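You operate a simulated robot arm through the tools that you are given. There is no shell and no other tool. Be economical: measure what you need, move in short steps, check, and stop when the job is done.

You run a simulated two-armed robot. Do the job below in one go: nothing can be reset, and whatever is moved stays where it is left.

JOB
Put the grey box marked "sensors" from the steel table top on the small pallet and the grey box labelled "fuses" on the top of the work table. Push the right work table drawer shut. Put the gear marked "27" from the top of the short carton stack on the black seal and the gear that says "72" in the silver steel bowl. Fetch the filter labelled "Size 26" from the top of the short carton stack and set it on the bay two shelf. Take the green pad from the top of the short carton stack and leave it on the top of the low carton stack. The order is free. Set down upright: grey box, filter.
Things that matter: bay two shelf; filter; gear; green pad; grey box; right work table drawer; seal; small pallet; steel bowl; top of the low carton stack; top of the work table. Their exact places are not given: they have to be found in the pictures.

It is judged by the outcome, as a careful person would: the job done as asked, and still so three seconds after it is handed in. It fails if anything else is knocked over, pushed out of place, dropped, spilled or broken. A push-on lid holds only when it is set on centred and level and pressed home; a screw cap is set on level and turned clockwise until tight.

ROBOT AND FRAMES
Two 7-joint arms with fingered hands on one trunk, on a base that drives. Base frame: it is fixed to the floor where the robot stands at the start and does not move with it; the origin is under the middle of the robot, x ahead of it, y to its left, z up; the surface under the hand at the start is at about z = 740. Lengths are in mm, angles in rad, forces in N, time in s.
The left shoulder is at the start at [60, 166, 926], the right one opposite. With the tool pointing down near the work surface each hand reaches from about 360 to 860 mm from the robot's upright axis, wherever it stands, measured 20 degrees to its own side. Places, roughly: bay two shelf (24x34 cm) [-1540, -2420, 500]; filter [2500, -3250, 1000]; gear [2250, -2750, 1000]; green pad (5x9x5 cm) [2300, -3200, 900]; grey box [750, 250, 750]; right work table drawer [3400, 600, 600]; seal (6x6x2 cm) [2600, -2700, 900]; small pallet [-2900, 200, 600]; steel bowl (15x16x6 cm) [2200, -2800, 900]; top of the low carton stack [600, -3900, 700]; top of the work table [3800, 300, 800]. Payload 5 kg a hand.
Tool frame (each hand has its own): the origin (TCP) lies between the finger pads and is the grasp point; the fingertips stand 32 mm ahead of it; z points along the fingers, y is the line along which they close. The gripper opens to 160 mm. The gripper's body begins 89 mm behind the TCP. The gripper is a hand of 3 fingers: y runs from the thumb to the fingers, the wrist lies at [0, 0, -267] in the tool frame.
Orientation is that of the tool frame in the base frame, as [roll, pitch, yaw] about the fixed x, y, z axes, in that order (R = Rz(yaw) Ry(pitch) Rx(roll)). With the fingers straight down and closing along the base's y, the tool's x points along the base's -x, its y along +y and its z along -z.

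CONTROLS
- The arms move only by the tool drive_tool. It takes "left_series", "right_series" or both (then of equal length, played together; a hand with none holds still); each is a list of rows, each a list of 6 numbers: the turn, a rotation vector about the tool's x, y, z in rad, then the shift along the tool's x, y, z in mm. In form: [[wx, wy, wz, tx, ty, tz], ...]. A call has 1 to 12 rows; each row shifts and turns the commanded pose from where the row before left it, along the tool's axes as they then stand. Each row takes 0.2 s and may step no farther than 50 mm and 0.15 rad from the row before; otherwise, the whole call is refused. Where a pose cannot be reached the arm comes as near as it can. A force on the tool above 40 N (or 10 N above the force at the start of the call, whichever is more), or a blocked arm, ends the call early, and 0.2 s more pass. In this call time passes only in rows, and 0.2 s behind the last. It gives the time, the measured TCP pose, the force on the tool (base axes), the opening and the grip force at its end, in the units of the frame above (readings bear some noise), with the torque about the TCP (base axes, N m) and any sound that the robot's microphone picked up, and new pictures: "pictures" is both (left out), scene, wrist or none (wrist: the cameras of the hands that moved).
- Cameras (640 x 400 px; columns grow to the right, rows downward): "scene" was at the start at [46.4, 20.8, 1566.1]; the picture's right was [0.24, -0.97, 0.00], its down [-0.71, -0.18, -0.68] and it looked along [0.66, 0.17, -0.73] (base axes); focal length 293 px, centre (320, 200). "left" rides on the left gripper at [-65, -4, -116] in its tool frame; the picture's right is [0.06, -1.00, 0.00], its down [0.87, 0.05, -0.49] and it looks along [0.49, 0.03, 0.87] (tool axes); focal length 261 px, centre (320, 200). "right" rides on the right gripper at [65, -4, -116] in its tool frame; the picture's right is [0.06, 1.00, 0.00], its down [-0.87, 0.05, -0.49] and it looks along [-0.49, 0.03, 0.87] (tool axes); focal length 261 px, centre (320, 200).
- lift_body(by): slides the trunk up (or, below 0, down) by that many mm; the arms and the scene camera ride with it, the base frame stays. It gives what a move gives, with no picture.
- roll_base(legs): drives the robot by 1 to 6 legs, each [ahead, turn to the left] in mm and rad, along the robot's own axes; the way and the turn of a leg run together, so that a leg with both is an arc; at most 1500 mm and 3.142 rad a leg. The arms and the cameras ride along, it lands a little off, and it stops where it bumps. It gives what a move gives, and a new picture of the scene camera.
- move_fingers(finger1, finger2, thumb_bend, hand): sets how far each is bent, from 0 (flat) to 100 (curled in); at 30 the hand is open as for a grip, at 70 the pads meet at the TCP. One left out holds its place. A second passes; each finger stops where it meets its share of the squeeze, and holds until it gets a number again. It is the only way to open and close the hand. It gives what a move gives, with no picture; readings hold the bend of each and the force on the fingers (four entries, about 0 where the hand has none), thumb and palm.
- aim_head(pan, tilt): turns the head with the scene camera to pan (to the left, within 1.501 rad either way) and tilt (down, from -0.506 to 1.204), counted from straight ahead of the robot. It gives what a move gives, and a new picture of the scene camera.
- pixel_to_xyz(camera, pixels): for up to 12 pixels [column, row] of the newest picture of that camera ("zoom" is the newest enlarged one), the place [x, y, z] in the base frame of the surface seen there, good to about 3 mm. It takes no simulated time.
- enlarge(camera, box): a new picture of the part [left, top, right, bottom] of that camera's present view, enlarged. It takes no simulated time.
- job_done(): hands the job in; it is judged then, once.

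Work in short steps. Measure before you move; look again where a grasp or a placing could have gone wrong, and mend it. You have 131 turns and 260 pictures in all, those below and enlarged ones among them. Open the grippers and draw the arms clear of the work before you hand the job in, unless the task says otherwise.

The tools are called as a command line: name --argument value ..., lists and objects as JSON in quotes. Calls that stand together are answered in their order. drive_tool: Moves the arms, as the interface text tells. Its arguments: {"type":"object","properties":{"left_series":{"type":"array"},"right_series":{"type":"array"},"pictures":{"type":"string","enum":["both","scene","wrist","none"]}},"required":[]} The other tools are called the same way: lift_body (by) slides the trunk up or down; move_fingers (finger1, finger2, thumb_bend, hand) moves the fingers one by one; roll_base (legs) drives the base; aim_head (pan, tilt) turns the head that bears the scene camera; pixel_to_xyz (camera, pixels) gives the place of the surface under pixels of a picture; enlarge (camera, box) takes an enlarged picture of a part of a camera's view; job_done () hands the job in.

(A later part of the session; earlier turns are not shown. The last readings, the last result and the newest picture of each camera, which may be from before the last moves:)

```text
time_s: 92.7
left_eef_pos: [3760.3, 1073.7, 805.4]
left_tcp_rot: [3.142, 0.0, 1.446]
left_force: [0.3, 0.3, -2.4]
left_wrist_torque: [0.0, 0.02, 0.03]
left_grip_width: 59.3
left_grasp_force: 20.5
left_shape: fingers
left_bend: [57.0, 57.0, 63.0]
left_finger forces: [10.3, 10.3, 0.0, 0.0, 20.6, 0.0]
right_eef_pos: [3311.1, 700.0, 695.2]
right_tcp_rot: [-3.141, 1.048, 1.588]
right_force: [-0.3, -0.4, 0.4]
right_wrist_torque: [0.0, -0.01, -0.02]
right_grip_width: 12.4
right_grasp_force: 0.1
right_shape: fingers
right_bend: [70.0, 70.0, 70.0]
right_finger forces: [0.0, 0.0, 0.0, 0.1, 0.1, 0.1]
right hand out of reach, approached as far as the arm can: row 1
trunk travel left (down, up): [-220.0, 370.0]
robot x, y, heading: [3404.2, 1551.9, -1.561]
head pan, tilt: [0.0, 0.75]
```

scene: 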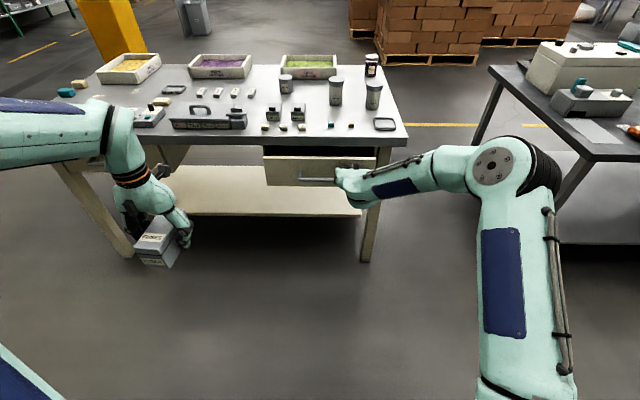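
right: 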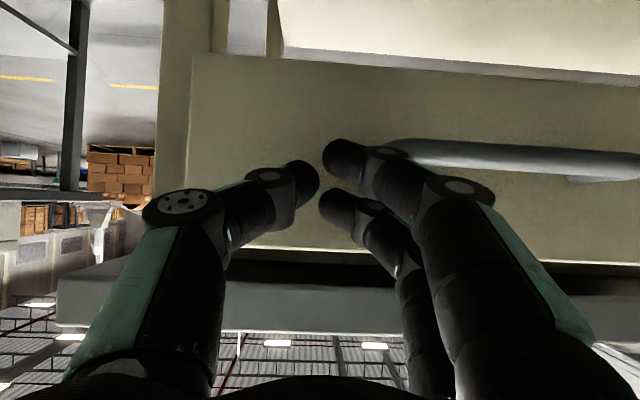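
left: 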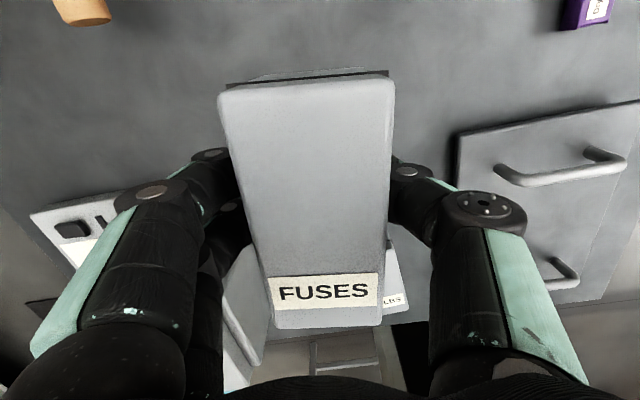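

The drawer is sliding in with little force. I keep pushing until it stops.

drive_tool --right_series '[[0, 0, 0, -10, 0, 17.3], [0, 0, 0, -10, 0, 17.3], [0, 0, 0, -10, 0, 17.3], [0, 0, 0, -5, 0, 8.7], [0, 0, 0, -5, 0, 8.7], [0, 0, 0, -5, 0, 8.7], [0, 0, 0, -5, 0, 8.7]]' --pictures "both"

```text
time_s: 94.2
left_eef_pos: [3760.6, 1075.3, 806.1]
left_tcp_rot: [-3.139, 0.0, 1.444]
left_force: [-0.1, -0.1, -1.7]
left_wrist_torque: [0.01, 0.01, 0.02]
left_grip_width: 59.5
left_grasp_force: 20.4
left_shape: fingers
left_bend: [57.0, 57.0, 63.0]
left_finger forces: [10.3, 10.2, 0.0, 0.0, 20.7, 0.1]
right_eef_pos: [3317.9, 614.3, 692.8]
right_tcp_rot: [3.138, 1.04, 1.593]
right_force: [-1.0, 17.2, 6.1]
right_wrist_torque: [-0.25, 0.04, 0.11]
right_grip_width: 6.5
right_grasp_force: 11.8
right_shape: fingers
right_bend: [71.0, 74.0, 70.0]
right_finger forces: [5.6, 17.8, 0.0, 0.0, 0.0, 0.0]
trunk travel left (down, up): [-220.0, 370.0]
robot x, y, heading: [3406.9, 1549.8, -1.559]
head pan, tilt: [0.0, 0.75]
stopped in row 7 (right hand): the force on the tool passed its limit at 43 N (the readings are from after the stop); the commanded pose is now the measured one
```

scene: 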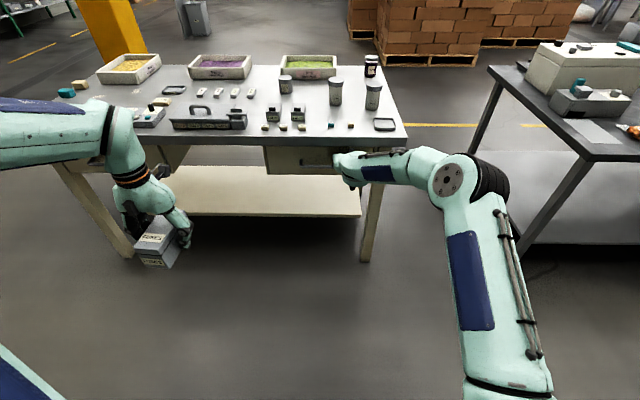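
right: 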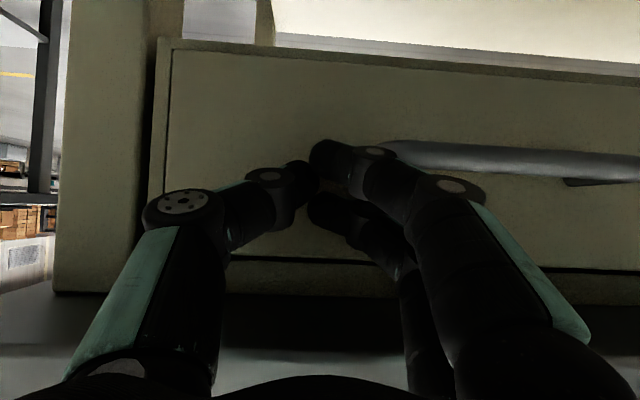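

It stopped at 43 N with the face flush in its frame. I withdraw straight back and check.

drive_tool --right_series '[[0, 0, 0, 20, 0, -34.7], [0, 0, 0, 20, 0, -34.7], [0, 0, 0, 20, 0, -34.7], [0, 0, 0, 20, 0, -34.7], [0, 0, 0, 20, 0, -34.7], [0, 0, 0, 20, 0, -34.7]]' --pictures "scene"

enlarge --camera "scene" --box '[60, 30, 420, 255]'

pixel_to_xyz --camera "scene" --pixels '[[280, 158], [360, 158], [315, 100], [300, 102], [240, 140], [330, 140]]'

```text
time_s: 95.6
left_eef_pos: [3761.4, 1075.8, 805.9]
left_tcp_rot: [3.141, 0.002, 1.445]
left_force: [0.1, 0.2, -2.4]
left_wrist_torque: [-0.01, 0.0, -0.01]
left_grip_width: 59.5
left_grasp_force: 20.8
left_shape: fingers
left_bend: [57.0, 57.0, 63.0]
left_finger forces: [10.4, 10.3, 0.0, 0.0, 20.7, 0.0]
right_eef_pos: [3312.1, 854.5, 692.3]
right_tcp_rot: [3.14, 1.039, 1.591]
right_force: [0.4, 0.5, -0.6]
right_wrist_torque: [-0.01, 0.01, 0.03]
right_grip_width: 12.2
right_grasp_force: 0.0
right_shape: fingers
right_bend: [70.0, 70.0, 70.0]
right_finger forces: [0.1, 0.1, 0.1, 0.0, 0.1, 0.1]
trunk travel left (down, up): [-220.0, 370.0]
robot x, y, heading: [3408.7, 1553.7, -1.561]
head pan, tilt: [0.0, 0.75]
```

scene: 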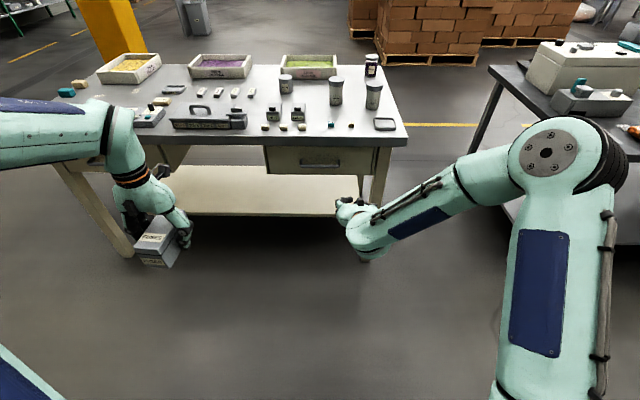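

```text
1.78 times, centred on (240, 142) of scene
```

zoom: 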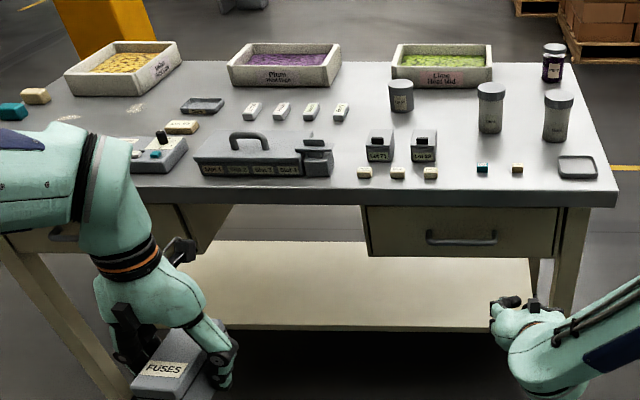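

```text
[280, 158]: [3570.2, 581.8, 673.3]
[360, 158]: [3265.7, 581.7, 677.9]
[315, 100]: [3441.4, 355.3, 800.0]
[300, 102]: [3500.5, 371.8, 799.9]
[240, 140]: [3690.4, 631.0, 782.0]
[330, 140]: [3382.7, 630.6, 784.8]
```

Drawer is shut (face at y 582, flush). I now look for a free spot for FUSES, measuring the neighbours.

pixel_to_xyz --camera "zoom" --pixels '[[490, 132], [557, 141], [437, 161], [482, 173], [517, 173], [480, 150], [520, 150], [400, 111], [440, 88], [380, 125], [360, 100], [340, 140]]'

enlarge --camera "scene" --box '[240, 40, 420, 150]'

```text
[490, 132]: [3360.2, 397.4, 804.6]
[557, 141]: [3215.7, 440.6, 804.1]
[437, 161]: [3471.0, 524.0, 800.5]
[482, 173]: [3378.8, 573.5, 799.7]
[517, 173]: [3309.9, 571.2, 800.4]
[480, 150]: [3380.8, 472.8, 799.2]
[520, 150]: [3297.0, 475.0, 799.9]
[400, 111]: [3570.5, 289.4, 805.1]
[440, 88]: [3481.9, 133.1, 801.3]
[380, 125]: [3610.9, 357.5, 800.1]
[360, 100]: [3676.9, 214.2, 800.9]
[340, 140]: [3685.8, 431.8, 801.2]
```

```text
3.56 times, centred on (330, 95) of scene
```

zoom: 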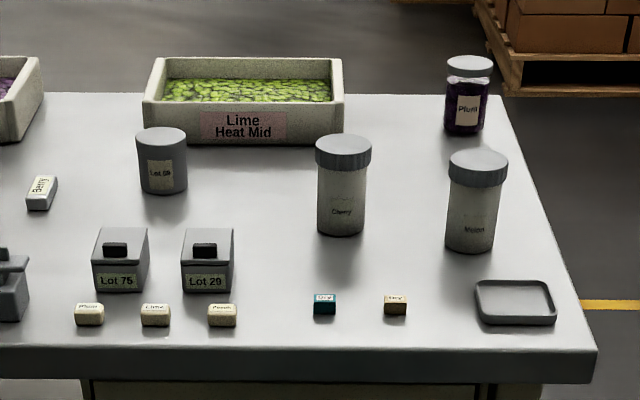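

Free spot at about (3465,320). I raise the trunk, restore the right arm to its carrying pose, and then drive closer.

lift_body --by 255

drive_tool --right_series '[[0, 0.15, 0, 0, -20, 0], [0, 0.15, 0, 0, -20, 0], [0, 0.15, 0, 0, -20, 0], [0, 0.15, 0, 0, -20, 0], [0, 0.15, 0, 0, -20, 0], [0, 0.15, 0, 0, -20, 0], [0, 0.14, 0, 0, -20, 0], [0, 0, 0, 44, 0, -23], [0, 0, 0, 44, 0, -23], [0, 0, 0, 44, 0, -23], [0, 0, 0, 44, 0, -23], [0, 0, 0, 44, 0, -23]]' --pictures "none"

roll_base --legs '[[490, 0]]'

```text
time_s: 98.2
left_eef_pos: [3760.9, 1074.2, 1060.6]
left_tcp_rot: [3.141, -0.002, 1.445]
left_force: [0.6, -0.3, -2.4]
left_wrist_torque: [-0.03, 0.02, 0.04]
left_grip_width: 59.7
left_grasp_force: 20.8
left_shape: fingers
left_bend: [57.0, 57.0, 63.0]
left_finger forces: [10.3, 10.2, 0.0, 0.1, 20.5, 0.1]
right_eef_pos: [3311.8, 853.4, 946.0]
right_tcp_rot: [3.141, 1.038, 1.592]
right_force: [-0.4, -0.2, -1.2]
right_wrist_torque: [0.0, -0.03, -0.03]
right_grip_width: 12.1
right_grasp_force: 0.0
right_shape: fingers
right_bend: [70.0, 70.0, 70.0]
right_finger forces: [0.0, 0.0, 0.0, 0.0, 0.0, 0.0]
trunk travel left (down, up): [-475.0, 115.0]
robot x, y, heading: [3407.7, 1554.2, -1.551]
head pan, tilt: [0.0, 0.75]
```

```text
time_s: 100.8
left_eef_pos: [3761.1, 1076.0, 1061.1]
left_tcp_rot: [3.141, 0.0, 1.448]
left_force: [0.0, 0.0, -1.9]
left_wrist_torque: [-0.01, 0.02, 0.01]
left_grip_width: 59.6
left_grasp_force: 20.3
left_shape: fingers
left_bend: [57.0, 57.0, 63.0]
left_finger forces: [10.3, 10.2, 0.0, 0.0, 20.6, 0.1]
right_eef_pos: [3167.7, 1071.7, 1063.2]
right_tcp_rot: [3.141, 0.0, 1.594]
right_force: [0.0, 0.4, 1.1]
right_wrist_torque: [0.0, 0.01, -0.01]
right_grip_width: 12.0
right_grasp_force: 0.0
right_shape: fingers
right_bend: [70.0, 70.0, 70.0]
right_finger forces: [0.0, 0.0, 0.0, 0.0, 0.0, 0.0]
trunk travel left (down, up): [-475.0, 115.0]
robot x, y, heading: [3405.9, 1551.2, -1.558]
head pan, tilt: [0.0, 0.75]
```

```text
time_s: 103.7
left_eef_pos: [3766.4, 581.5, 1060.2]
left_tcp_rot: [3.141, -0.003, 1.444]
left_force: [0.4, 0.2, -2.2]
left_wrist_torque: [0.02, -0.02, -0.01]
left_grip_width: 59.5
left_grasp_force: 20.6
left_shape: fingers
left_bend: [57.0, 57.0, 63.0]
left_finger forces: [10.3, 10.3, 0.0, 0.0, 20.7, 0.0]
right_eef_pos: [3173.9, 578.9, 1062.3]
right_tcp_rot: [3.141, 0.0, 1.591]
right_force: [0.7, -0.8, -0.8]
right_wrist_torque: [0.05, -0.01, 0.01]
right_grip_width: 11.9
right_grasp_force: 0.1
right_shape: fingers
right_bend: [70.0, 70.0, 70.0]
right_finger forces: [0.0, 0.0, 0.1, 0.0, 0.0, 0.0]
trunk travel left (down, up): [-475.0, 115.0]
robot x, y, heading: [3412.2, 1058.6, -1.553]
head pan, tilt: [0.0, 0.75]
```

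scene: 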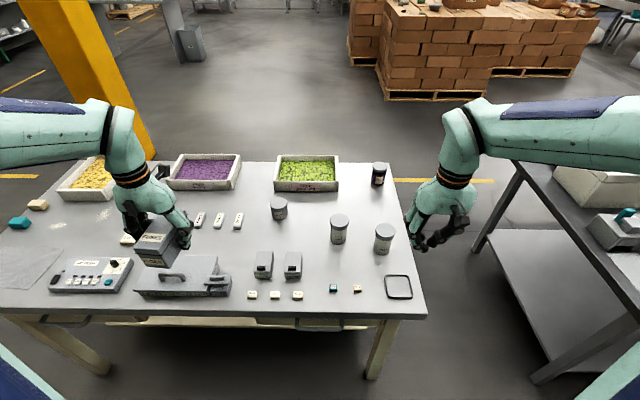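

I measure the free area around (300,225) and jar tops.

pixel_to_xyz --camera "scene" --pixels '[[300, 225], [340, 220], [339, 244], [279, 202], [279, 219], [293, 256], [264, 256], [384, 230], [331, 232], [300, 200]]'

```text
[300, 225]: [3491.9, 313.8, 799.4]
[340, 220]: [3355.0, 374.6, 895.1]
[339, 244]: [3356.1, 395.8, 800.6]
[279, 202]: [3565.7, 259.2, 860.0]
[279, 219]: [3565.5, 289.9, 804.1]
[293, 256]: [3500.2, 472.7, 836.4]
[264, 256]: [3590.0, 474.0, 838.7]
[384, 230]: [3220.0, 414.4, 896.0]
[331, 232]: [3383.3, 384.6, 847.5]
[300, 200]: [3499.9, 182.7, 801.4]
```

Spot (3463,265) is free. I turn the box square and carry it above.

drive_tool --left_series '[[0, 0, -0.127, 0, 0, 0], [0, 0, 0, -31.6, -30.3, 0], [0, 0, 0, -31.6, -30.3, 0], [0, 0, 0, -31.6, -30.3, 0], [0, 0, 0, -31.6, -30.3, 0], [0, 0, 0, -31.6, -30.3, 0], [0, 0, 0, -31.6, -30.3, 0], [0, 0, 0, -31.6, -30.3, 0], [0, 0, 0, -31.6, -30.3, 0], [0, 0, 0, -31.6, -30.3, 0], [0, 0, 0, -31.6, -30.3, 0], [0, 0, 0, 0, 0, 40]]' --pictures "both"

```text
time_s: 106.3
left_eef_pos: [3495.8, 296.2, 1018.7]
left_tcp_rot: [-3.14, -0.003, 1.573]
left_force: [-0.2, -0.3, -2.6]
left_wrist_torque: [0.09, 0.03, -0.01]
left_grip_width: 58.8
left_grasp_force: 20.3
left_shape: fingers
left_bend: [57.0, 57.0, 63.0]
left_finger forces: [10.5, 10.5, 0.1, 0.0, 20.9, 0.0]
left hand out of reach, approached as far as the arm can: row 11
right_eef_pos: [3174.1, 575.8, 1060.6]
right_tcp_rot: [-3.14, -0.004, 1.591]
right_force: [0.7, -0.4, 0.3]
right_wrist_torque: [0.04, 0.05, 0.01]
right_grip_width: 12.0
right_grasp_force: 0.1
right_shape: fingers
right_bend: [70.0, 70.0, 70.0]
right_finger forces: [0.1, 0.0, 0.0, 0.0, 0.0, 0.0]
trunk travel left (down, up): [-475.0, 115.0]
robot x, y, heading: [3413.7, 1061.7, -1.559]
head pan, tilt: [0.0, 0.75]
```

scene: 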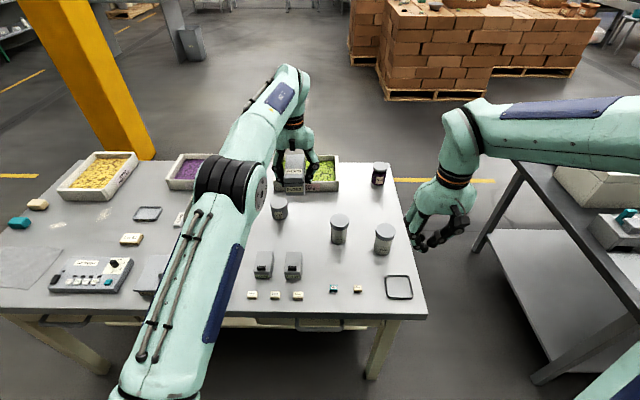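
left: 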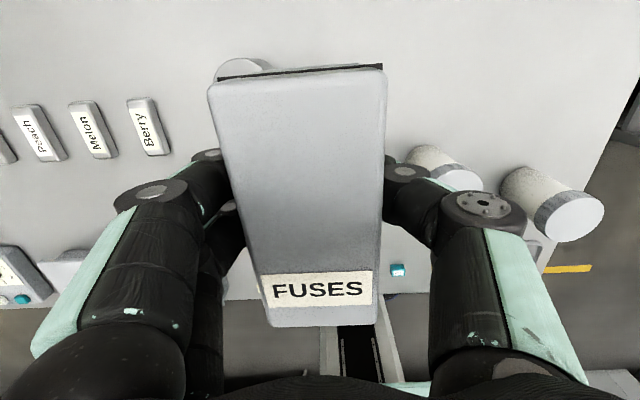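

The height limited the reach; I go down 80 mm and finish the lateral move.

drive_tool --left_series '[[0, 0, 0, 0, 0, 40], [0, 0, 0, 0, 0, 35], [0, 0, 0, 0, -33, 0], [0, 0, 0, -26, 0, 0], [0, 0, 0, 0, 0, 10]]' --pictures "both"

```text
time_s: 107.5
left_eef_pos: [3458.4, 277.5, 934.9]
left_tcp_rot: [-3.141, -0.001, 1.571]
left_force: [-0.4, 0.7, -2.5]
left_wrist_torque: [0.0, -0.03, 0.03]
left_grip_width: 59.0
left_grasp_force: 21.1
left_shape: fingers
left_bend: [57.0, 57.0, 63.0]
left_finger forces: [10.3, 10.4, 0.0, 0.0, 20.8, 0.0]
left hand out of reach, approached as far as the arm can: row 4
right_eef_pos: [3173.3, 579.2, 1062.7]
right_tcp_rot: [3.141, 0.0, 1.591]
right_force: [-0.2, -0.2, -0.3]
right_wrist_torque: [0.04, -0.05, 0.02]
right_grip_width: 11.8
right_grasp_force: 0.0
right_shape: fingers
right_bend: [70.0, 70.0, 70.0]
right_finger forces: [0.0, 0.0, 0.1, 0.0, 0.0, 0.0]
trunk travel left (down, up): [-475.0, 115.0]
robot x, y, heading: [3415.4, 1065.2, -1.56]
head pan, tilt: [0.0, 0.75]
```

scene: 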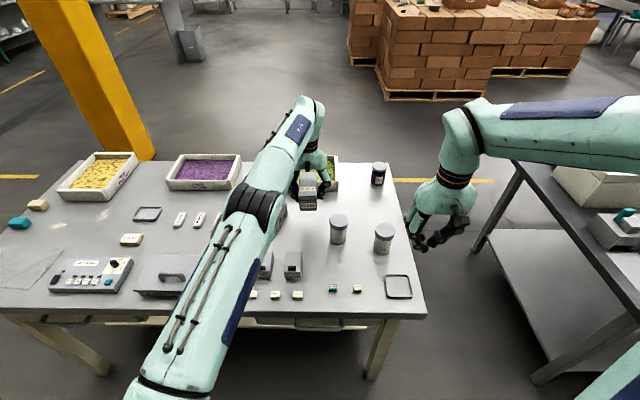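
left: 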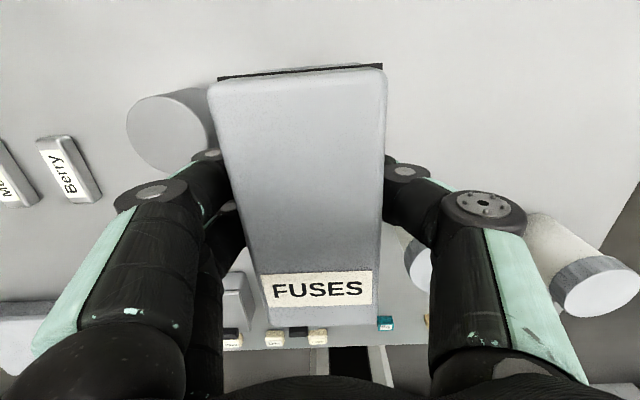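

Spot is good: box spans x 3427–3489, y 217–337, clear of both jars. I lower to the table.

drive_tool --left_series '[[0, 0, 0, 0, 0, 40], [0, 0, 0, 0, 0, 35], [0, 0, 0, 0, 0, 12], [0, 0, 0, 0, 0, 4], [0, 0, 0, 0, 0, 3]]' --pictures "wrist"

```text
time_s: 108.7
left_eef_pos: [3458.6, 278.0, 840.5]
left_tcp_rot: [-3.141, -0.001, 1.571]
left_force: [1.2, -0.2, -1.2]
left_wrist_torque: [0.01, -0.02, -0.04]
left_grip_width: 59.3
left_grasp_force: 20.4
left_shape: fingers
left_bend: [57.0, 57.0, 63.0]
left_finger forces: [10.1, 10.4, 0.0, 0.0, 20.7, 0.0]
right_eef_pos: [3173.8, 578.5, 1061.8]
right_tcp_rot: [3.141, 0.0, 1.591]
right_force: [0.6, -0.6, 0.2]
right_wrist_torque: [-0.02, 0.03, 0.0]
right_grip_width: 12.1
right_grasp_force: 0.1
right_shape: fingers
right_bend: [70.0, 70.0, 70.0]
right_finger forces: [0.0, 0.1, 0.0, 0.1, 0.1, 0.0]
trunk travel left (down, up): [-475.0, 115.0]
robot x, y, heading: [3410.6, 1061.9, -1.553]
head pan, tilt: [0.0, 0.75]
```

left: 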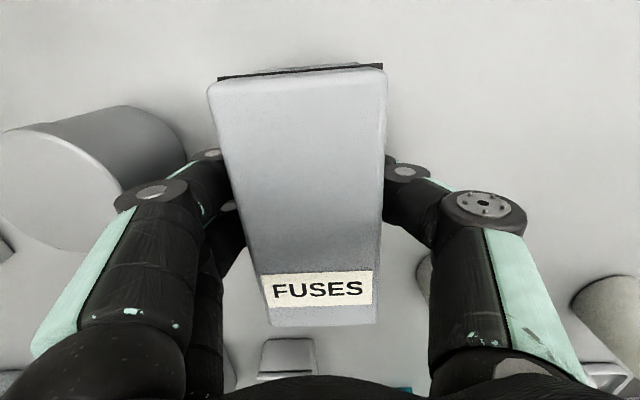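

Force is dropping, so it is about touching. I press 2 mm more and open the fingers a little.

drive_tool --left_series '[[0, 0, 0, 0, 0, 2]]' --pictures "none"

move_fingers --hand "left" --finger1 51 --finger2 51 --thumb_bend 56

drive_tool --left_series '[[0, 0, 0, 0, 0, -15], [0, 0, 0, 0, 0, -30], [0, 0, 0, 0, 0, -40], [0, 0, 0, 0, 0, -40]]' --pictures "both"

```text
time_s: 109.1
left_eef_pos: [3458.6, 277.5, 839.5]
left_tcp_rot: [3.141, 0.002, 1.572]
left_force: [-0.4, 2.6, 6.9]
left_wrist_torque: [0.08, -0.27, 0.05]
left_grip_width: 59.0
left_grasp_force: 24.0
left_shape: fingers
left_bend: [57.0, 58.0, 63.0]
left_finger forces: [12.5, 12.3, 0.0, 0.1, 21.9, 0.0]
right_eef_pos: [3174.2, 578.7, 1063.0]
right_tcp_rot: [3.141, 0.0, 1.592]
right_force: [1.1, 0.0, -0.4]
right_wrist_torque: [0.01, -0.02, -0.01]
right_grip_width: 12.1
right_grasp_force: 0.1
right_shape: fingers
right_bend: [70.0, 70.0, 70.0]
right_finger forces: [0.1, 0.0, 0.0, 0.0, 0.1, 0.1]
trunk travel left (down, up): [-475.0, 115.0]
robot x, y, heading: [3412.2, 1057.6, -1.558]
head pan, tilt: [0.0, 0.75]
```

```text
time_s: 110.1
left_eef_pos: [3458.2, 278.2, 839.7]
left_tcp_rot: [-3.141, 0.003, 1.571]
left_force: [-4.6, -4.3, 19.0]
left_wrist_torque: [-0.15, -0.25, -0.07]
left_grip_width: 70.5
left_grasp_force: 9.7
left_shape: fingers
left_bend: [53.0, 53.0, 56.0]
left_finger forces: [6.2, 8.0, 0.1, 0.1, 4.6, 0.0]
right_eef_pos: [3172.8, 579.1, 1062.8]
right_tcp_rot: [3.14, 0.001, 1.592]
right_force: [-0.2, 0.0, -0.1]
right_wrist_torque: [0.02, -0.02, -0.01]
right_grip_width: 11.8
right_grasp_force: 0.1
right_shape: fingers
right_bend: [70.0, 70.0, 70.0]
right_finger forces: [0.1, 0.0, 0.0, 0.0, 0.0, 0.0]
trunk travel left (down, up): [-475.0, 115.0]
robot x, y, heading: [3411.1, 1058.3, -1.556]
head pan, tilt: [0.0, 0.75]
```

```text
time_s: 111.1
left_eef_pos: [3458.0, 279.0, 962.6]
left_tcp_rot: [3.142, -0.001, 1.569]
left_force: [-0.7, 0.0, -0.2]
left_wrist_torque: [0.0, -0.01, -0.01]
left_grip_width: 73.2
left_grasp_force: 0.1
left_shape: fingers
left_bend: [51.0, 51.0, 56.0]
left_finger forces: [0.0, 0.0, 0.0, 0.0, 0.0, 0.0]
right_eef_pos: [3174.5, 578.8, 1062.3]
right_tcp_rot: [3.139, 0.0, 1.593]
right_force: [-0.2, 0.3, -0.4]
right_wrist_torque: [-0.02, 0.0, 0.01]
right_grip_width: 12.0
right_grasp_force: 0.1
right_shape: fingers
right_bend: [70.0, 70.0, 70.0]
right_finger forces: [0.0, 0.1, 0.0, 0.0, 0.1, 0.0]
trunk travel left (down, up): [-475.0, 115.0]
robot x, y, heading: [3417.8, 1055.1, -1.56]
head pan, tilt: [0.0, 0.75]
```

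scene: 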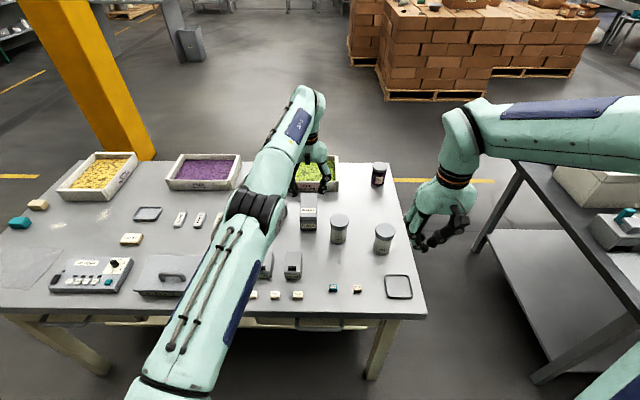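
left: 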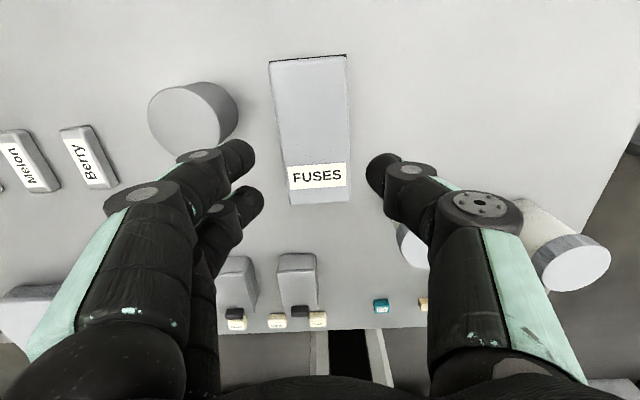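

FUSES stands upright and labelled at its place. I retract the left arm to the carrying pose and open the hands.

drive_tool --left_series '[[0, 0, 0, 0, 0, -49], [0, 0, 0, 0, 0, -49], [0, 0, 0, 33.5, 34, 0], [0, 0, 0, 33.5, 34, 0], [0, 0, 0, 33.5, 34, 0], [0, 0, 0, 33.5, 34, 0], [0, 0, 0, 33.5, 34, 0], [0, 0, 0, 33.5, 34, 0], [0, 0, 0, 33.5, 34, 0], [0, 0, 0, 33.5, 34, 0]]' --pictures "none"

roll_base --legs '[[-500, 0], [0, 1.56], [1500, 0], [0, -1.571], [1500, 0], [500, 0]]'

```text
time_s: 113.3
left_eef_pos: [3706.2, 581.6, 1055.7]
left_tcp_rot: [-3.141, 0.001, 1.571]
left_force: [-0.4, 0.0, -0.7]
left_wrist_torque: [-0.02, 0.02, 0.01]
left_grip_width: 73.1
left_grasp_force: 0.1
left_shape: fingers
left_bend: [51.0, 51.0, 56.0]
left_finger forces: [0.1, 0.0, 0.0, 0.1, 0.0, 0.0]
left hand out of reach, approached as far as the arm can: row 1, 2
right_eef_pos: [3174.4, 579.8, 1063.5]
right_tcp_rot: [3.141, -0.002, 1.592]
right_force: [0.9, -0.7, -0.5]
right_wrist_torque: [-0.01, 0.02, 0.02]
right_grip_width: 12.3
right_grasp_force: 0.0
right_shape: fingers
right_bend: [70.0, 70.0, 70.0]
right_finger forces: [0.0, 0.0, 0.0, 0.1, 0.0, 0.0]
trunk travel left (down, up): [-475.0, 115.0]
robot x, y, heading: [3409.0, 1061.0, -1.563]
head pan, tilt: [0.0, 0.75]
```

```text
time_s: 140.7
left_eef_pos: [5177.1, -931.2, 1055.4]
left_tcp_rot: [3.142, -0.001, 1.552]
left_force: [0.3, 0.4, -1.3]
left_wrist_torque: [0.01, -0.01, 0.0]
left_grip_width: 73.1
left_grasp_force: 0.0
left_shape: fingers
left_bend: [51.0, 51.0, 56.0]
left_finger forces: [0.1, 0.0, 0.1, 0.0, 0.0, 0.0]
right_eef_pos: [4646.3, -920.9, 1062.7]
right_tcp_rot: [3.14, 0.001, 1.571]
right_force: [-0.3, 0.2, -0.2]
right_wrist_torque: [0.01, 0.04, -0.01]
right_grip_width: 12.1
right_grasp_force: 0.1
right_shape: fingers
right_bend: [70.0, 70.0, 70.0]
right_finger forces: [0.1, 0.0, 0.0, 0.0, 0.0, 0.1]
trunk travel left (down, up): [-475.0, 115.0]
robot x, y, heading: [4896.5, -441.6, -1.578]
head pan, tilt: [0.0, 0.75]
```

scene: 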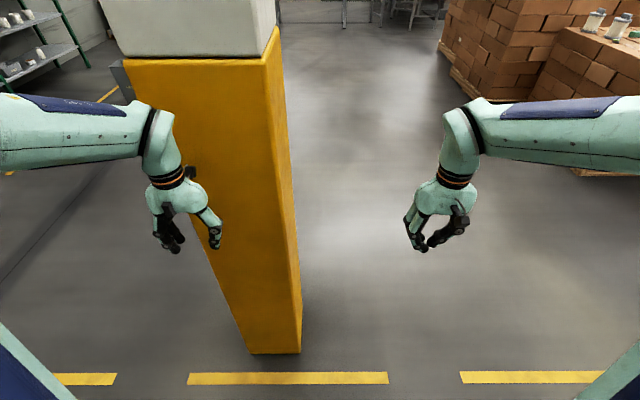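

The pillar is close ahead; I back off 250 mm before turning right, then go along the table toward the cartons.

roll_base --legs '[[-230, 0], [0, -1.45], [1500, 0], [700, 0], [0, 1.45], [700, 0]]'

aim_head --pan 0.0 --tilt 0.4

```text
time_s: 147.7
left_eef_pos: [4326.6, -553.5, 1055.7]
left_tcp_rot: [3.14, -0.002, 0.072]
left_force: [0.2, 0.3, 0.4]
left_wrist_torque: [0.0, 0.01, -0.04]
left_grip_width: 73.3
left_grasp_force: 0.0
left_shape: fingers
left_bend: [51.0, 51.0, 56.0]
left_finger forces: [0.1, 0.0, 0.1, 0.0, 0.0, 0.0]
right_eef_pos: [4288.4, -22.9, 1061.0]
right_tcp_rot: [3.139, -0.003, 0.092]
right_force: [0.2, 0.5, 0.9]
right_wrist_torque: [-0.04, -0.01, 0.02]
right_grip_width: 11.8
right_grasp_force: 0.1
right_shape: fingers
right_bend: [70.0, 70.0, 70.0]
right_finger forces: [0.0, 0.0, 0.0, 0.0, 0.0, 0.0]
trunk travel left (down, up): [-475.0, 115.0]
robot x, y, heading: [4785.4, -228.1, -3.063]
head pan, tilt: [0.0, 0.75]
stopped in leg 3: the robot was blocked; the commanded pose is now the measured one
```

scene: 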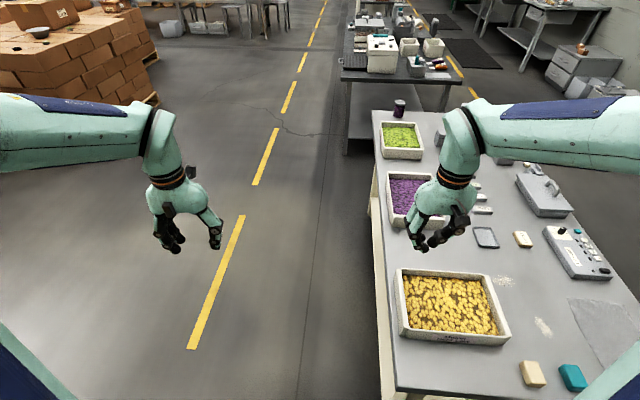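

```text
time_s: 148.5
left_eef_pos: [4325.3, -553.8, 1053.3]
left_tcp_rot: [3.139, -0.001, 0.073]
left_force: [0.4, 1.2, 0.2]
left_wrist_torque: [0.03, 0.04, 0.0]
left_grip_width: 73.0
left_grasp_force: 0.1
left_shape: fingers
left_bend: [51.0, 51.0, 56.0]
left_finger forces: [0.1, 0.0, 0.0, 0.1, 0.1, 0.0]
right_eef_pos: [4286.7, -23.7, 1061.3]
right_tcp_rot: [3.141, 0.0, 0.093]
right_force: [0.4, 0.9, 0.5]
right_wrist_torque: [-0.02, -0.02, -0.01]
right_grip_width: 12.2
right_grasp_force: 0.1
right_shape: fingers
right_bend: [70.0, 70.0, 70.0]
right_finger forces: [0.0, 0.0, 0.0, 0.0, 0.0, 0.1]
trunk travel left (down, up): [-475.0, 115.0]
robot x, y, heading: [4781.6, -226.0, -3.058]
head pan, tilt: [0.0, 0.4]
```

scene: 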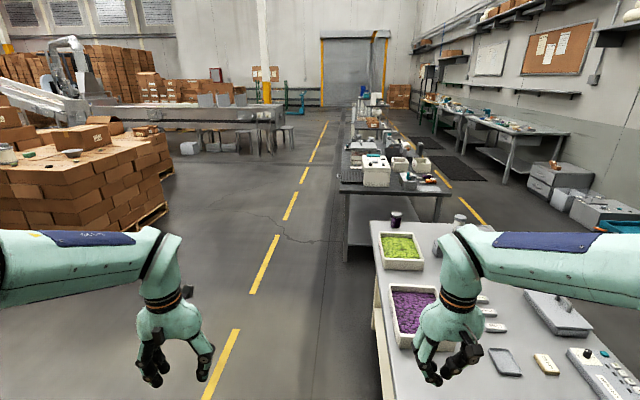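

I misjudged the heading and the base touched the table corner at a standstill; nothing on the table has moved. I back off, veer left clear of it, and drive along y≈−500.

roll_base --legs '[[-150, 0], [0, 0.6], [450, 0], [0, -0.68], [1500, 0], [450, 0]]'

```text
time_s: 165.1
left_eef_pos: [2142.9, -777.6, 1054.6]
left_tcp_rot: [3.14, -0.002, -0.019]
left_force: [0.2, -0.2, 0.4]
left_wrist_torque: [0.01, -0.05, -0.01]
left_grip_width: 73.2
left_grasp_force: 0.0
left_shape: fingers
left_bend: [51.0, 51.0, 56.0]
left_finger forces: [0.1, 0.0, 0.0, 0.0, 0.0, 0.1]
right_eef_pos: [2151.4, -245.4, 1060.3]
right_tcp_rot: [-3.141, -0.003, 0.003]
right_force: [0.2, -0.2, -0.8]
right_wrist_torque: [0.0, 0.0, 0.03]
right_grip_width: 12.3
right_grasp_force: 0.2
right_shape: fingers
right_bend: [70.0, 70.0, 70.0]
right_finger forces: [0.0, 0.0, 0.0, 0.0, 0.1, 0.1]
trunk travel left (down, up): [-475.0, 115.0]
robot x, y, heading: [2627.4, -499.3, 3.134]
head pan, tilt: [0.0, 0.4]
```

scene: 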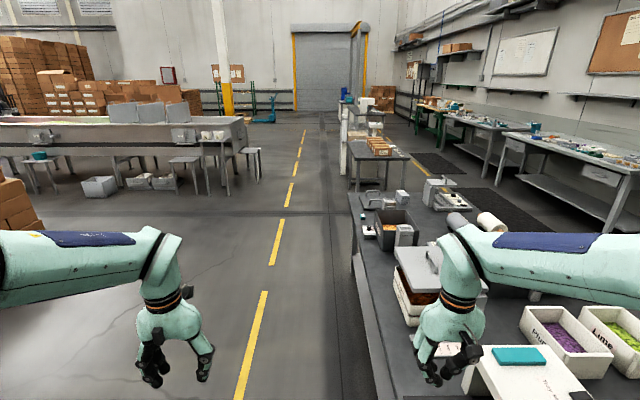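

Now I turn to face the carton stacks (−y) and drive closer.

roll_base --legs '[[0, 1.571], [900, 0]]'

aim_head --pan 0.0 --tilt 0.6

enlarge --camera "scene" --box '[220, 60, 500, 230]'

```text
time_s: 169.1
left_eef_pos: [2847.7, -1012.5, 1055.7]
left_tcp_rot: [3.141, -0.002, 1.428]
left_force: [0.6, 0.5, 0.2]
left_wrist_torque: [-0.01, 0.0, -0.06]
left_grip_width: 73.0
left_grasp_force: 0.1
left_shape: fingers
left_bend: [51.0, 51.0, 56.0]
left_finger forces: [0.0, 0.1, 0.0, 0.0, 0.0, 0.0]
right_eef_pos: [2321.3, -936.8, 1061.3]
right_tcp_rot: [3.141, -0.003, 1.446]
right_force: [-1.1, -0.4, -0.1]
right_wrist_torque: [-0.04, -0.01, 0.04]
right_grip_width: 12.1
right_grasp_force: 0.1
right_shape: fingers
right_bend: [70.0, 70.0, 70.0]
right_finger forces: [0.1, 0.1, 0.1, 0.0, 0.0, 0.1]
trunk travel left (down, up): [-475.0, 115.0]
robot x, y, heading: [2628.8, -494.1, -1.701]
head pan, tilt: [0.0, 0.4]
stopped in leg 1: the robot was blocked; the commanded pose is now the measured one
```

scene: 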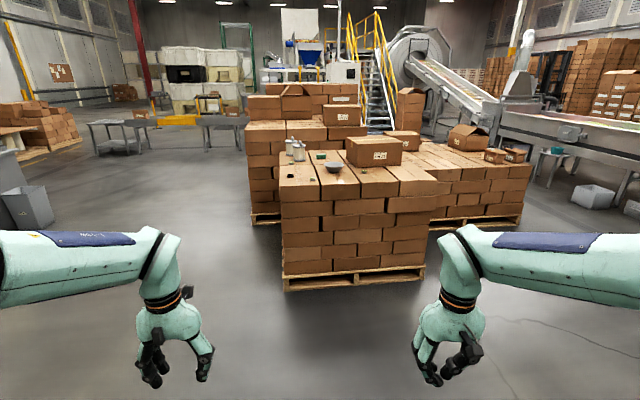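

```text
time_s: 169.8
left_eef_pos: [2846.5, -1013.4, 1054.6]
left_tcp_rot: [3.141, -0.002, 1.428]
left_force: [-0.1, 0.4, -0.8]
left_wrist_torque: [0.0, 0.01, -0.01]
left_grip_width: 73.2
left_grasp_force: 0.0
left_shape: fingers
left_bend: [51.0, 51.0, 56.0]
left_finger forces: [0.0, 0.0, 0.0, 0.0, 0.1, 0.0]
right_eef_pos: [2321.1, -937.4, 1062.0]
right_tcp_rot: [-3.141, -0.002, 1.445]
right_force: [-0.5, -0.6, 0.3]
right_wrist_torque: [0.06, -0.02, 0.0]
right_grip_width: 12.2
right_grasp_force: 0.1
right_shape: fingers
right_bend: [70.0, 70.0, 70.0]
right_finger forces: [0.0, 0.0, 0.1, 0.0, 0.0, 0.0]
trunk travel left (down, up): [-475.0, 115.0]
robot x, y, heading: [2633.1, -496.8, -1.699]
head pan, tilt: [0.0, 0.6]
```

scene: 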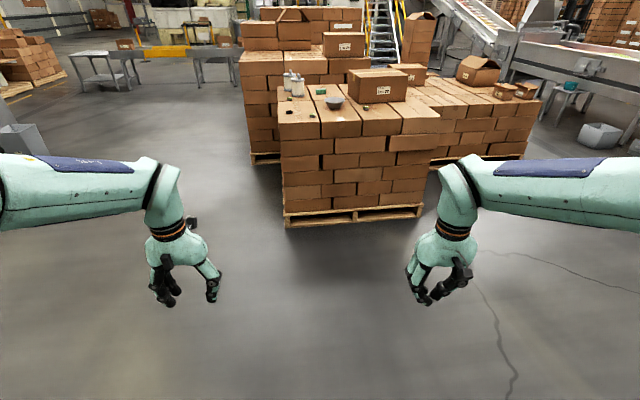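

```text
2.29 times, centred on (360, 145) of scene
```

zoom: 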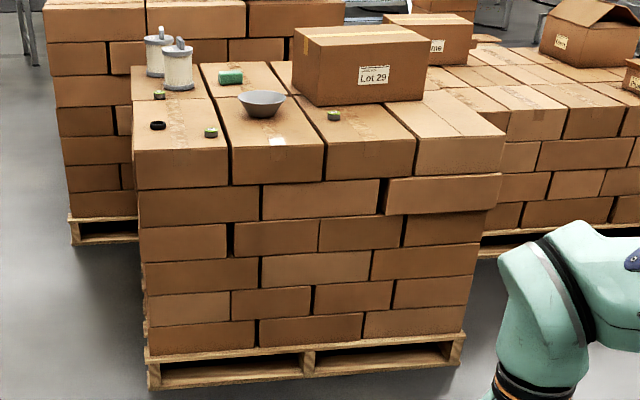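

The short stack shows two filters, the green pad, bowl, a black seal and three small gears. I measure them.

pixel_to_xyz --camera "zoom" --pixels '[[158, 126], [159, 95], [210, 132], [334, 116], [262, 100], [230, 76], [155, 40], [178, 50], [136, 186], [412, 178], [128, 75], [360, 60]]'

enlarge --camera "scene" --box '[270, 60, 380, 130]'

```text
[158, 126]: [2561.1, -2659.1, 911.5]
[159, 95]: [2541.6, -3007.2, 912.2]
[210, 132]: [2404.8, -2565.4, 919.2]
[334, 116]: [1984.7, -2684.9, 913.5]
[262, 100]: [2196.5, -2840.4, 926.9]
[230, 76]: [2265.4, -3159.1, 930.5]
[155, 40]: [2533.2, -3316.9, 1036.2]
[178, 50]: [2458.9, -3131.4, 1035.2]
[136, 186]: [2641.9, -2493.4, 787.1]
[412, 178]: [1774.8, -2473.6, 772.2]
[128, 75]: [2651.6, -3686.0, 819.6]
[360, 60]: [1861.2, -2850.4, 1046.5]
```

```text
5.71 times, centred on (325, 95) of scene
```

zoom: 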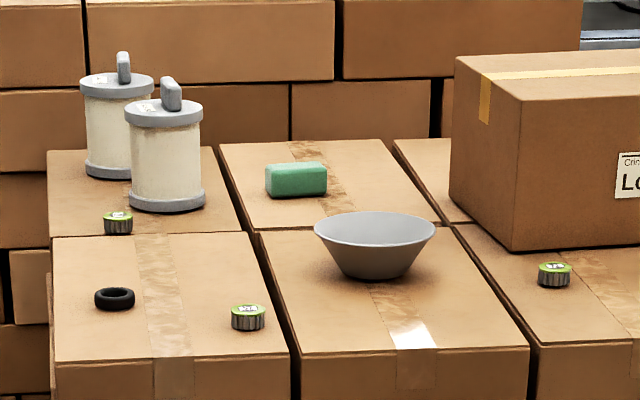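

I drive to the front of the stack (edge at y −2480), stopping at y≈−2080.

roll_base --legs '[[1500, 0], [0, 0.13], [80, 0]]'

aim_head --pan 0.0 --tilt 0.85

enlarge --camera "scene" --box '[220, 80, 420, 230]'

```text
time_s: 178.5
left_eef_pos: [2721.8, -2546.6, 1053.5]
left_tcp_rot: [3.141, -0.004, 1.566]
left_force: [-0.2, 0.1, 0.3]
left_wrist_torque: [0.04, -0.02, -0.01]
left_grip_width: 73.3
left_grasp_force: 0.0
left_shape: fingers
left_bend: [51.0, 51.0, 56.0]
left_finger forces: [0.0, 0.0, 0.0, 0.0, 0.0, 0.0]
right_eef_pos: [2190.3, -2542.9, 1060.4]
right_tcp_rot: [-3.141, -0.005, 1.586]
right_force: [0.1, -0.5, -0.7]
right_wrist_torque: [0.11, 0.02, 0.02]
right_grip_width: 12.1
right_grasp_force: 0.0
right_shape: fingers
right_bend: [70.0, 70.0, 70.0]
right_finger forces: [0.0, 0.1, 0.1, 0.1, 0.1, 0.1]
trunk travel left (down, up): [-475.0, 115.0]
robot x, y, heading: [2434.2, -2066.5, -1.567]
head pan, tilt: [0.0, 0.6]
```

scene: 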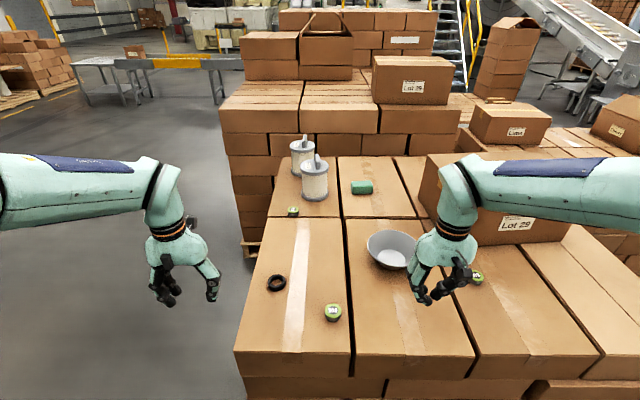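

```text
time_s: 179.2
left_eef_pos: [2721.0, -2545.3, 1054.3]
left_tcp_rot: [3.139, -0.001, 1.565]
left_force: [0.5, -0.6, -0.6]
left_wrist_torque: [0.01, 0.01, 0.03]
left_grip_width: 72.8
left_grasp_force: 0.1
left_shape: fingers
left_bend: [51.0, 51.0, 56.0]
left_finger forces: [0.0, 0.1, 0.1, 0.0, 0.0, 0.0]
right_eef_pos: [2190.3, -2543.0, 1059.9]
right_tcp_rot: [-3.141, -0.003, 1.586]
right_force: [-0.9, 0.3, 0.1]
right_wrist_torque: [0.03, -0.03, -0.01]
right_grip_width: 12.0
right_grasp_force: 0.1
right_shape: fingers
right_bend: [70.0, 70.0, 70.0]
right_finger forces: [0.0, 0.0, 0.1, 0.1, 0.0, 0.0]
trunk travel left (down, up): [-475.0, 115.0]
robot x, y, heading: [2437.2, -2065.7, -1.566]
head pan, tilt: [0.0, 0.85]
```

scene: 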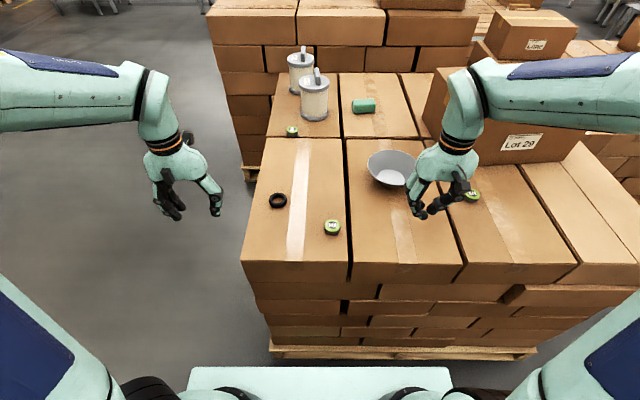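

```text
2.67 times, centred on (320, 155) of scene
```

zoom: 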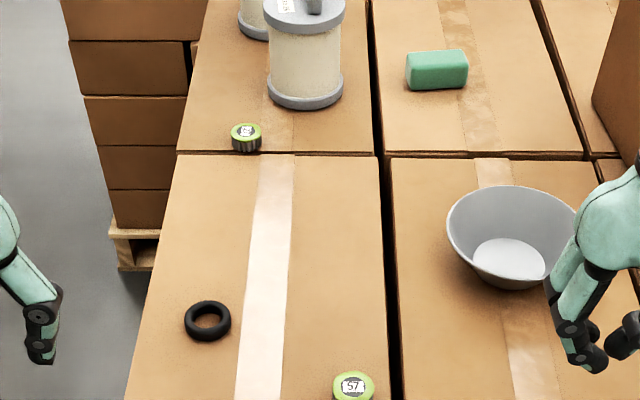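

Gears now need reading, along with the filters; I zoom on each.

enlarge --camera "scene" --box '[316, 213, 348, 240]'

enlarge --camera "scene" --box '[280, 122, 304, 142]'

enlarge --camera "scene" --box '[455, 180, 490, 208]'

enlarge --camera "scene" --box '[280, 40, 340, 130]'

```text
14.81 times, centred on (332, 226) of scene
```

zoom: 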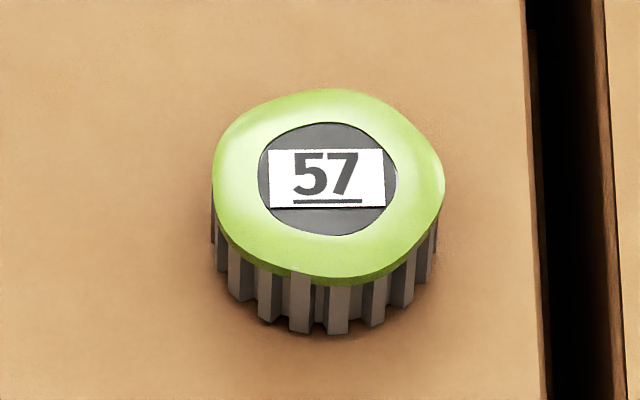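

```text
16.00 times, centred on (292, 132) of scene
```

zoom: 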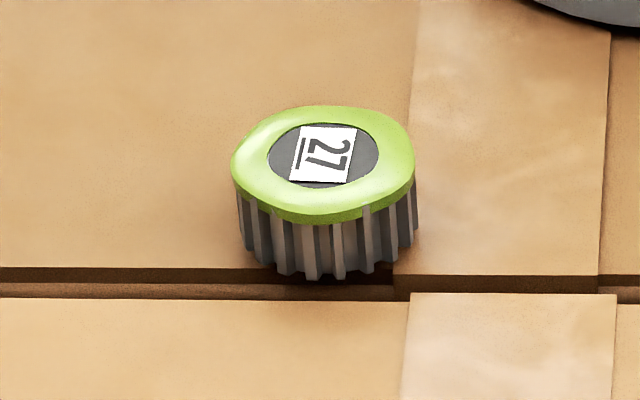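

```text
14.29 times, centred on (472, 194) of scene
```

zoom: 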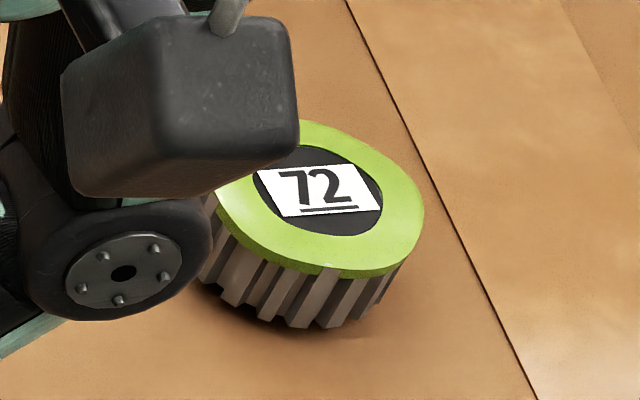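

```text
4.44 times, centred on (310, 85) of scene
```

zoom: 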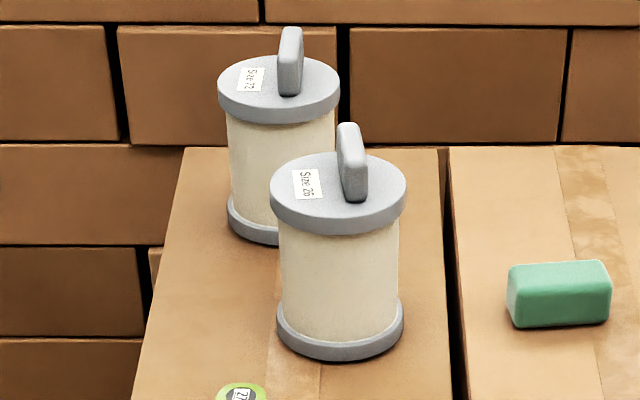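

"27" is the gear at (2542,−3007), "72" the one at (1985,−2685); "Size 26" is the nearer filter. I start with gear 72: shift the right hand aside toward x≈1990 and look.

drive_tool --right_series '[[0, 0, 0, 5, -50, 0], [0, 0, 0, 5, -50, 0], [0, 0, 0, 5, -50, 0], [0, 0, 0, 5, -49, 0]]' --pictures "both"

move_fingers --hand "right" --finger1 40 --finger2 40 --thumb_bend 40

```text
refused: row 1 steps farther than a row can; nothing moved
```

```text
time_s: 180.2
left_eef_pos: [2721.7, -2546.0, 1054.9]
left_tcp_rot: [3.139, -0.002, 1.567]
left_force: [0.2, -0.5, 0.5]
left_wrist_torque: [0.0, -0.01, -0.02]
left_grip_width: 73.2
left_grasp_force: 0.1
left_shape: fingers
left_bend: [51.0, 51.0, 56.0]
left_finger forces: [0.1, 0.0, 0.0, 0.0, 0.1, 0.0]
right_eef_pos: [2190.2, -2542.7, 1061.0]
right_tcp_rot: [-3.141, -0.004, 1.585]
right_force: [-0.4, 0.8, 0.2]
right_wrist_torque: [0.04, 0.0, -0.01]
right_grip_width: 127.6
right_grasp_force: 0.1
right_shape: fingers
right_bend: [40.0, 40.0, 40.0]
right_finger forces: [0.1, 0.0, 0.0, 0.0, 0.0, 0.0]
trunk travel left (down, up): [-475.0, 115.0]
robot x, y, heading: [2433.9, -2061.8, -1.565]
head pan, tilt: [0.0, 0.85]
```

The step was too long; I use shorter ones.

drive_tool --right_series '[[0, 0, 0, 2, -45, 0], [0, 0, 0, 2, -45, 0], [0, 0, 0, 2, -45, 0], [0, 0, 0, 2, -45, 0], [0, 0, 0, 0, -25, 0]]' --pictures "both"

```text
time_s: 181.4
left_eef_pos: [2721.2, -2546.9, 1055.2]
left_tcp_rot: [3.14, -0.001, 1.565]
left_force: [0.3, 0.5, -0.5]
left_wrist_torque: [0.03, -0.01, -0.02]
left_grip_width: 73.2
left_grasp_force: 0.1
left_shape: fingers
left_bend: [51.0, 51.0, 56.0]
left_finger forces: [0.0, 0.1, 0.0, 0.0, 0.1, 0.1]
right_eef_pos: [1984.9, -2536.8, 1060.4]
right_tcp_rot: [3.139, -0.004, 1.585]
right_force: [-0.6, -0.4, 0.1]
right_wrist_torque: [0.01, 0.01, -0.01]
right_grip_width: 127.7
right_grasp_force: 0.0
right_shape: fingers
right_bend: [40.0, 40.0, 40.0]
right_finger forces: [0.1, 0.0, 0.0, 0.1, 0.0, 0.0]
trunk travel left (down, up): [-475.0, 115.0]
robot x, y, heading: [2430.5, -2062.8, -1.567]
head pan, tilt: [0.0, 0.85]
```

scene: 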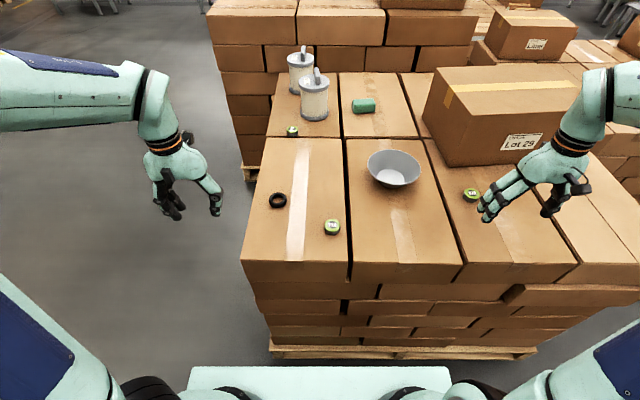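
right: 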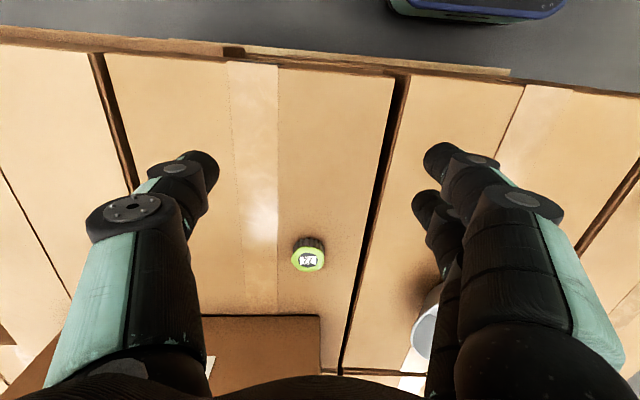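

I measure gear 72, the Lot 29 box face and the bowl.

pixel_to_xyz --camera "right" --pixels '[[308, 260], [308, 240], [295, 254], [322, 254], [250, 316], [310, 316], [320, 330]]'

pixel_to_xyz --camera "scene" --pixels '[[471, 192], [471, 202], [448, 166], [370, 165], [418, 165], [395, 152], [394, 186], [395, 176]]'

```text
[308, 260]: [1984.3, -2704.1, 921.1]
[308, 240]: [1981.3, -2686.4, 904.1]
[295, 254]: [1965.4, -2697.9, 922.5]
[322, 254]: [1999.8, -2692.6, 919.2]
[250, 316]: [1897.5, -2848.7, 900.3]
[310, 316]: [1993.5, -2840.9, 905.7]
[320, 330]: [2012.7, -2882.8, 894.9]
```

```text
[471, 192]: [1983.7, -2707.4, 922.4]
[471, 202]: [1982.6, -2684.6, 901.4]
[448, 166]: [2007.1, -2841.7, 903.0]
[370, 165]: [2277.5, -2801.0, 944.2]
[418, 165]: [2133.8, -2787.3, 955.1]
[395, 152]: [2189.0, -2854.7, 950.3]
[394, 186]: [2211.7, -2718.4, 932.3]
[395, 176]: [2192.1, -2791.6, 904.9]
```

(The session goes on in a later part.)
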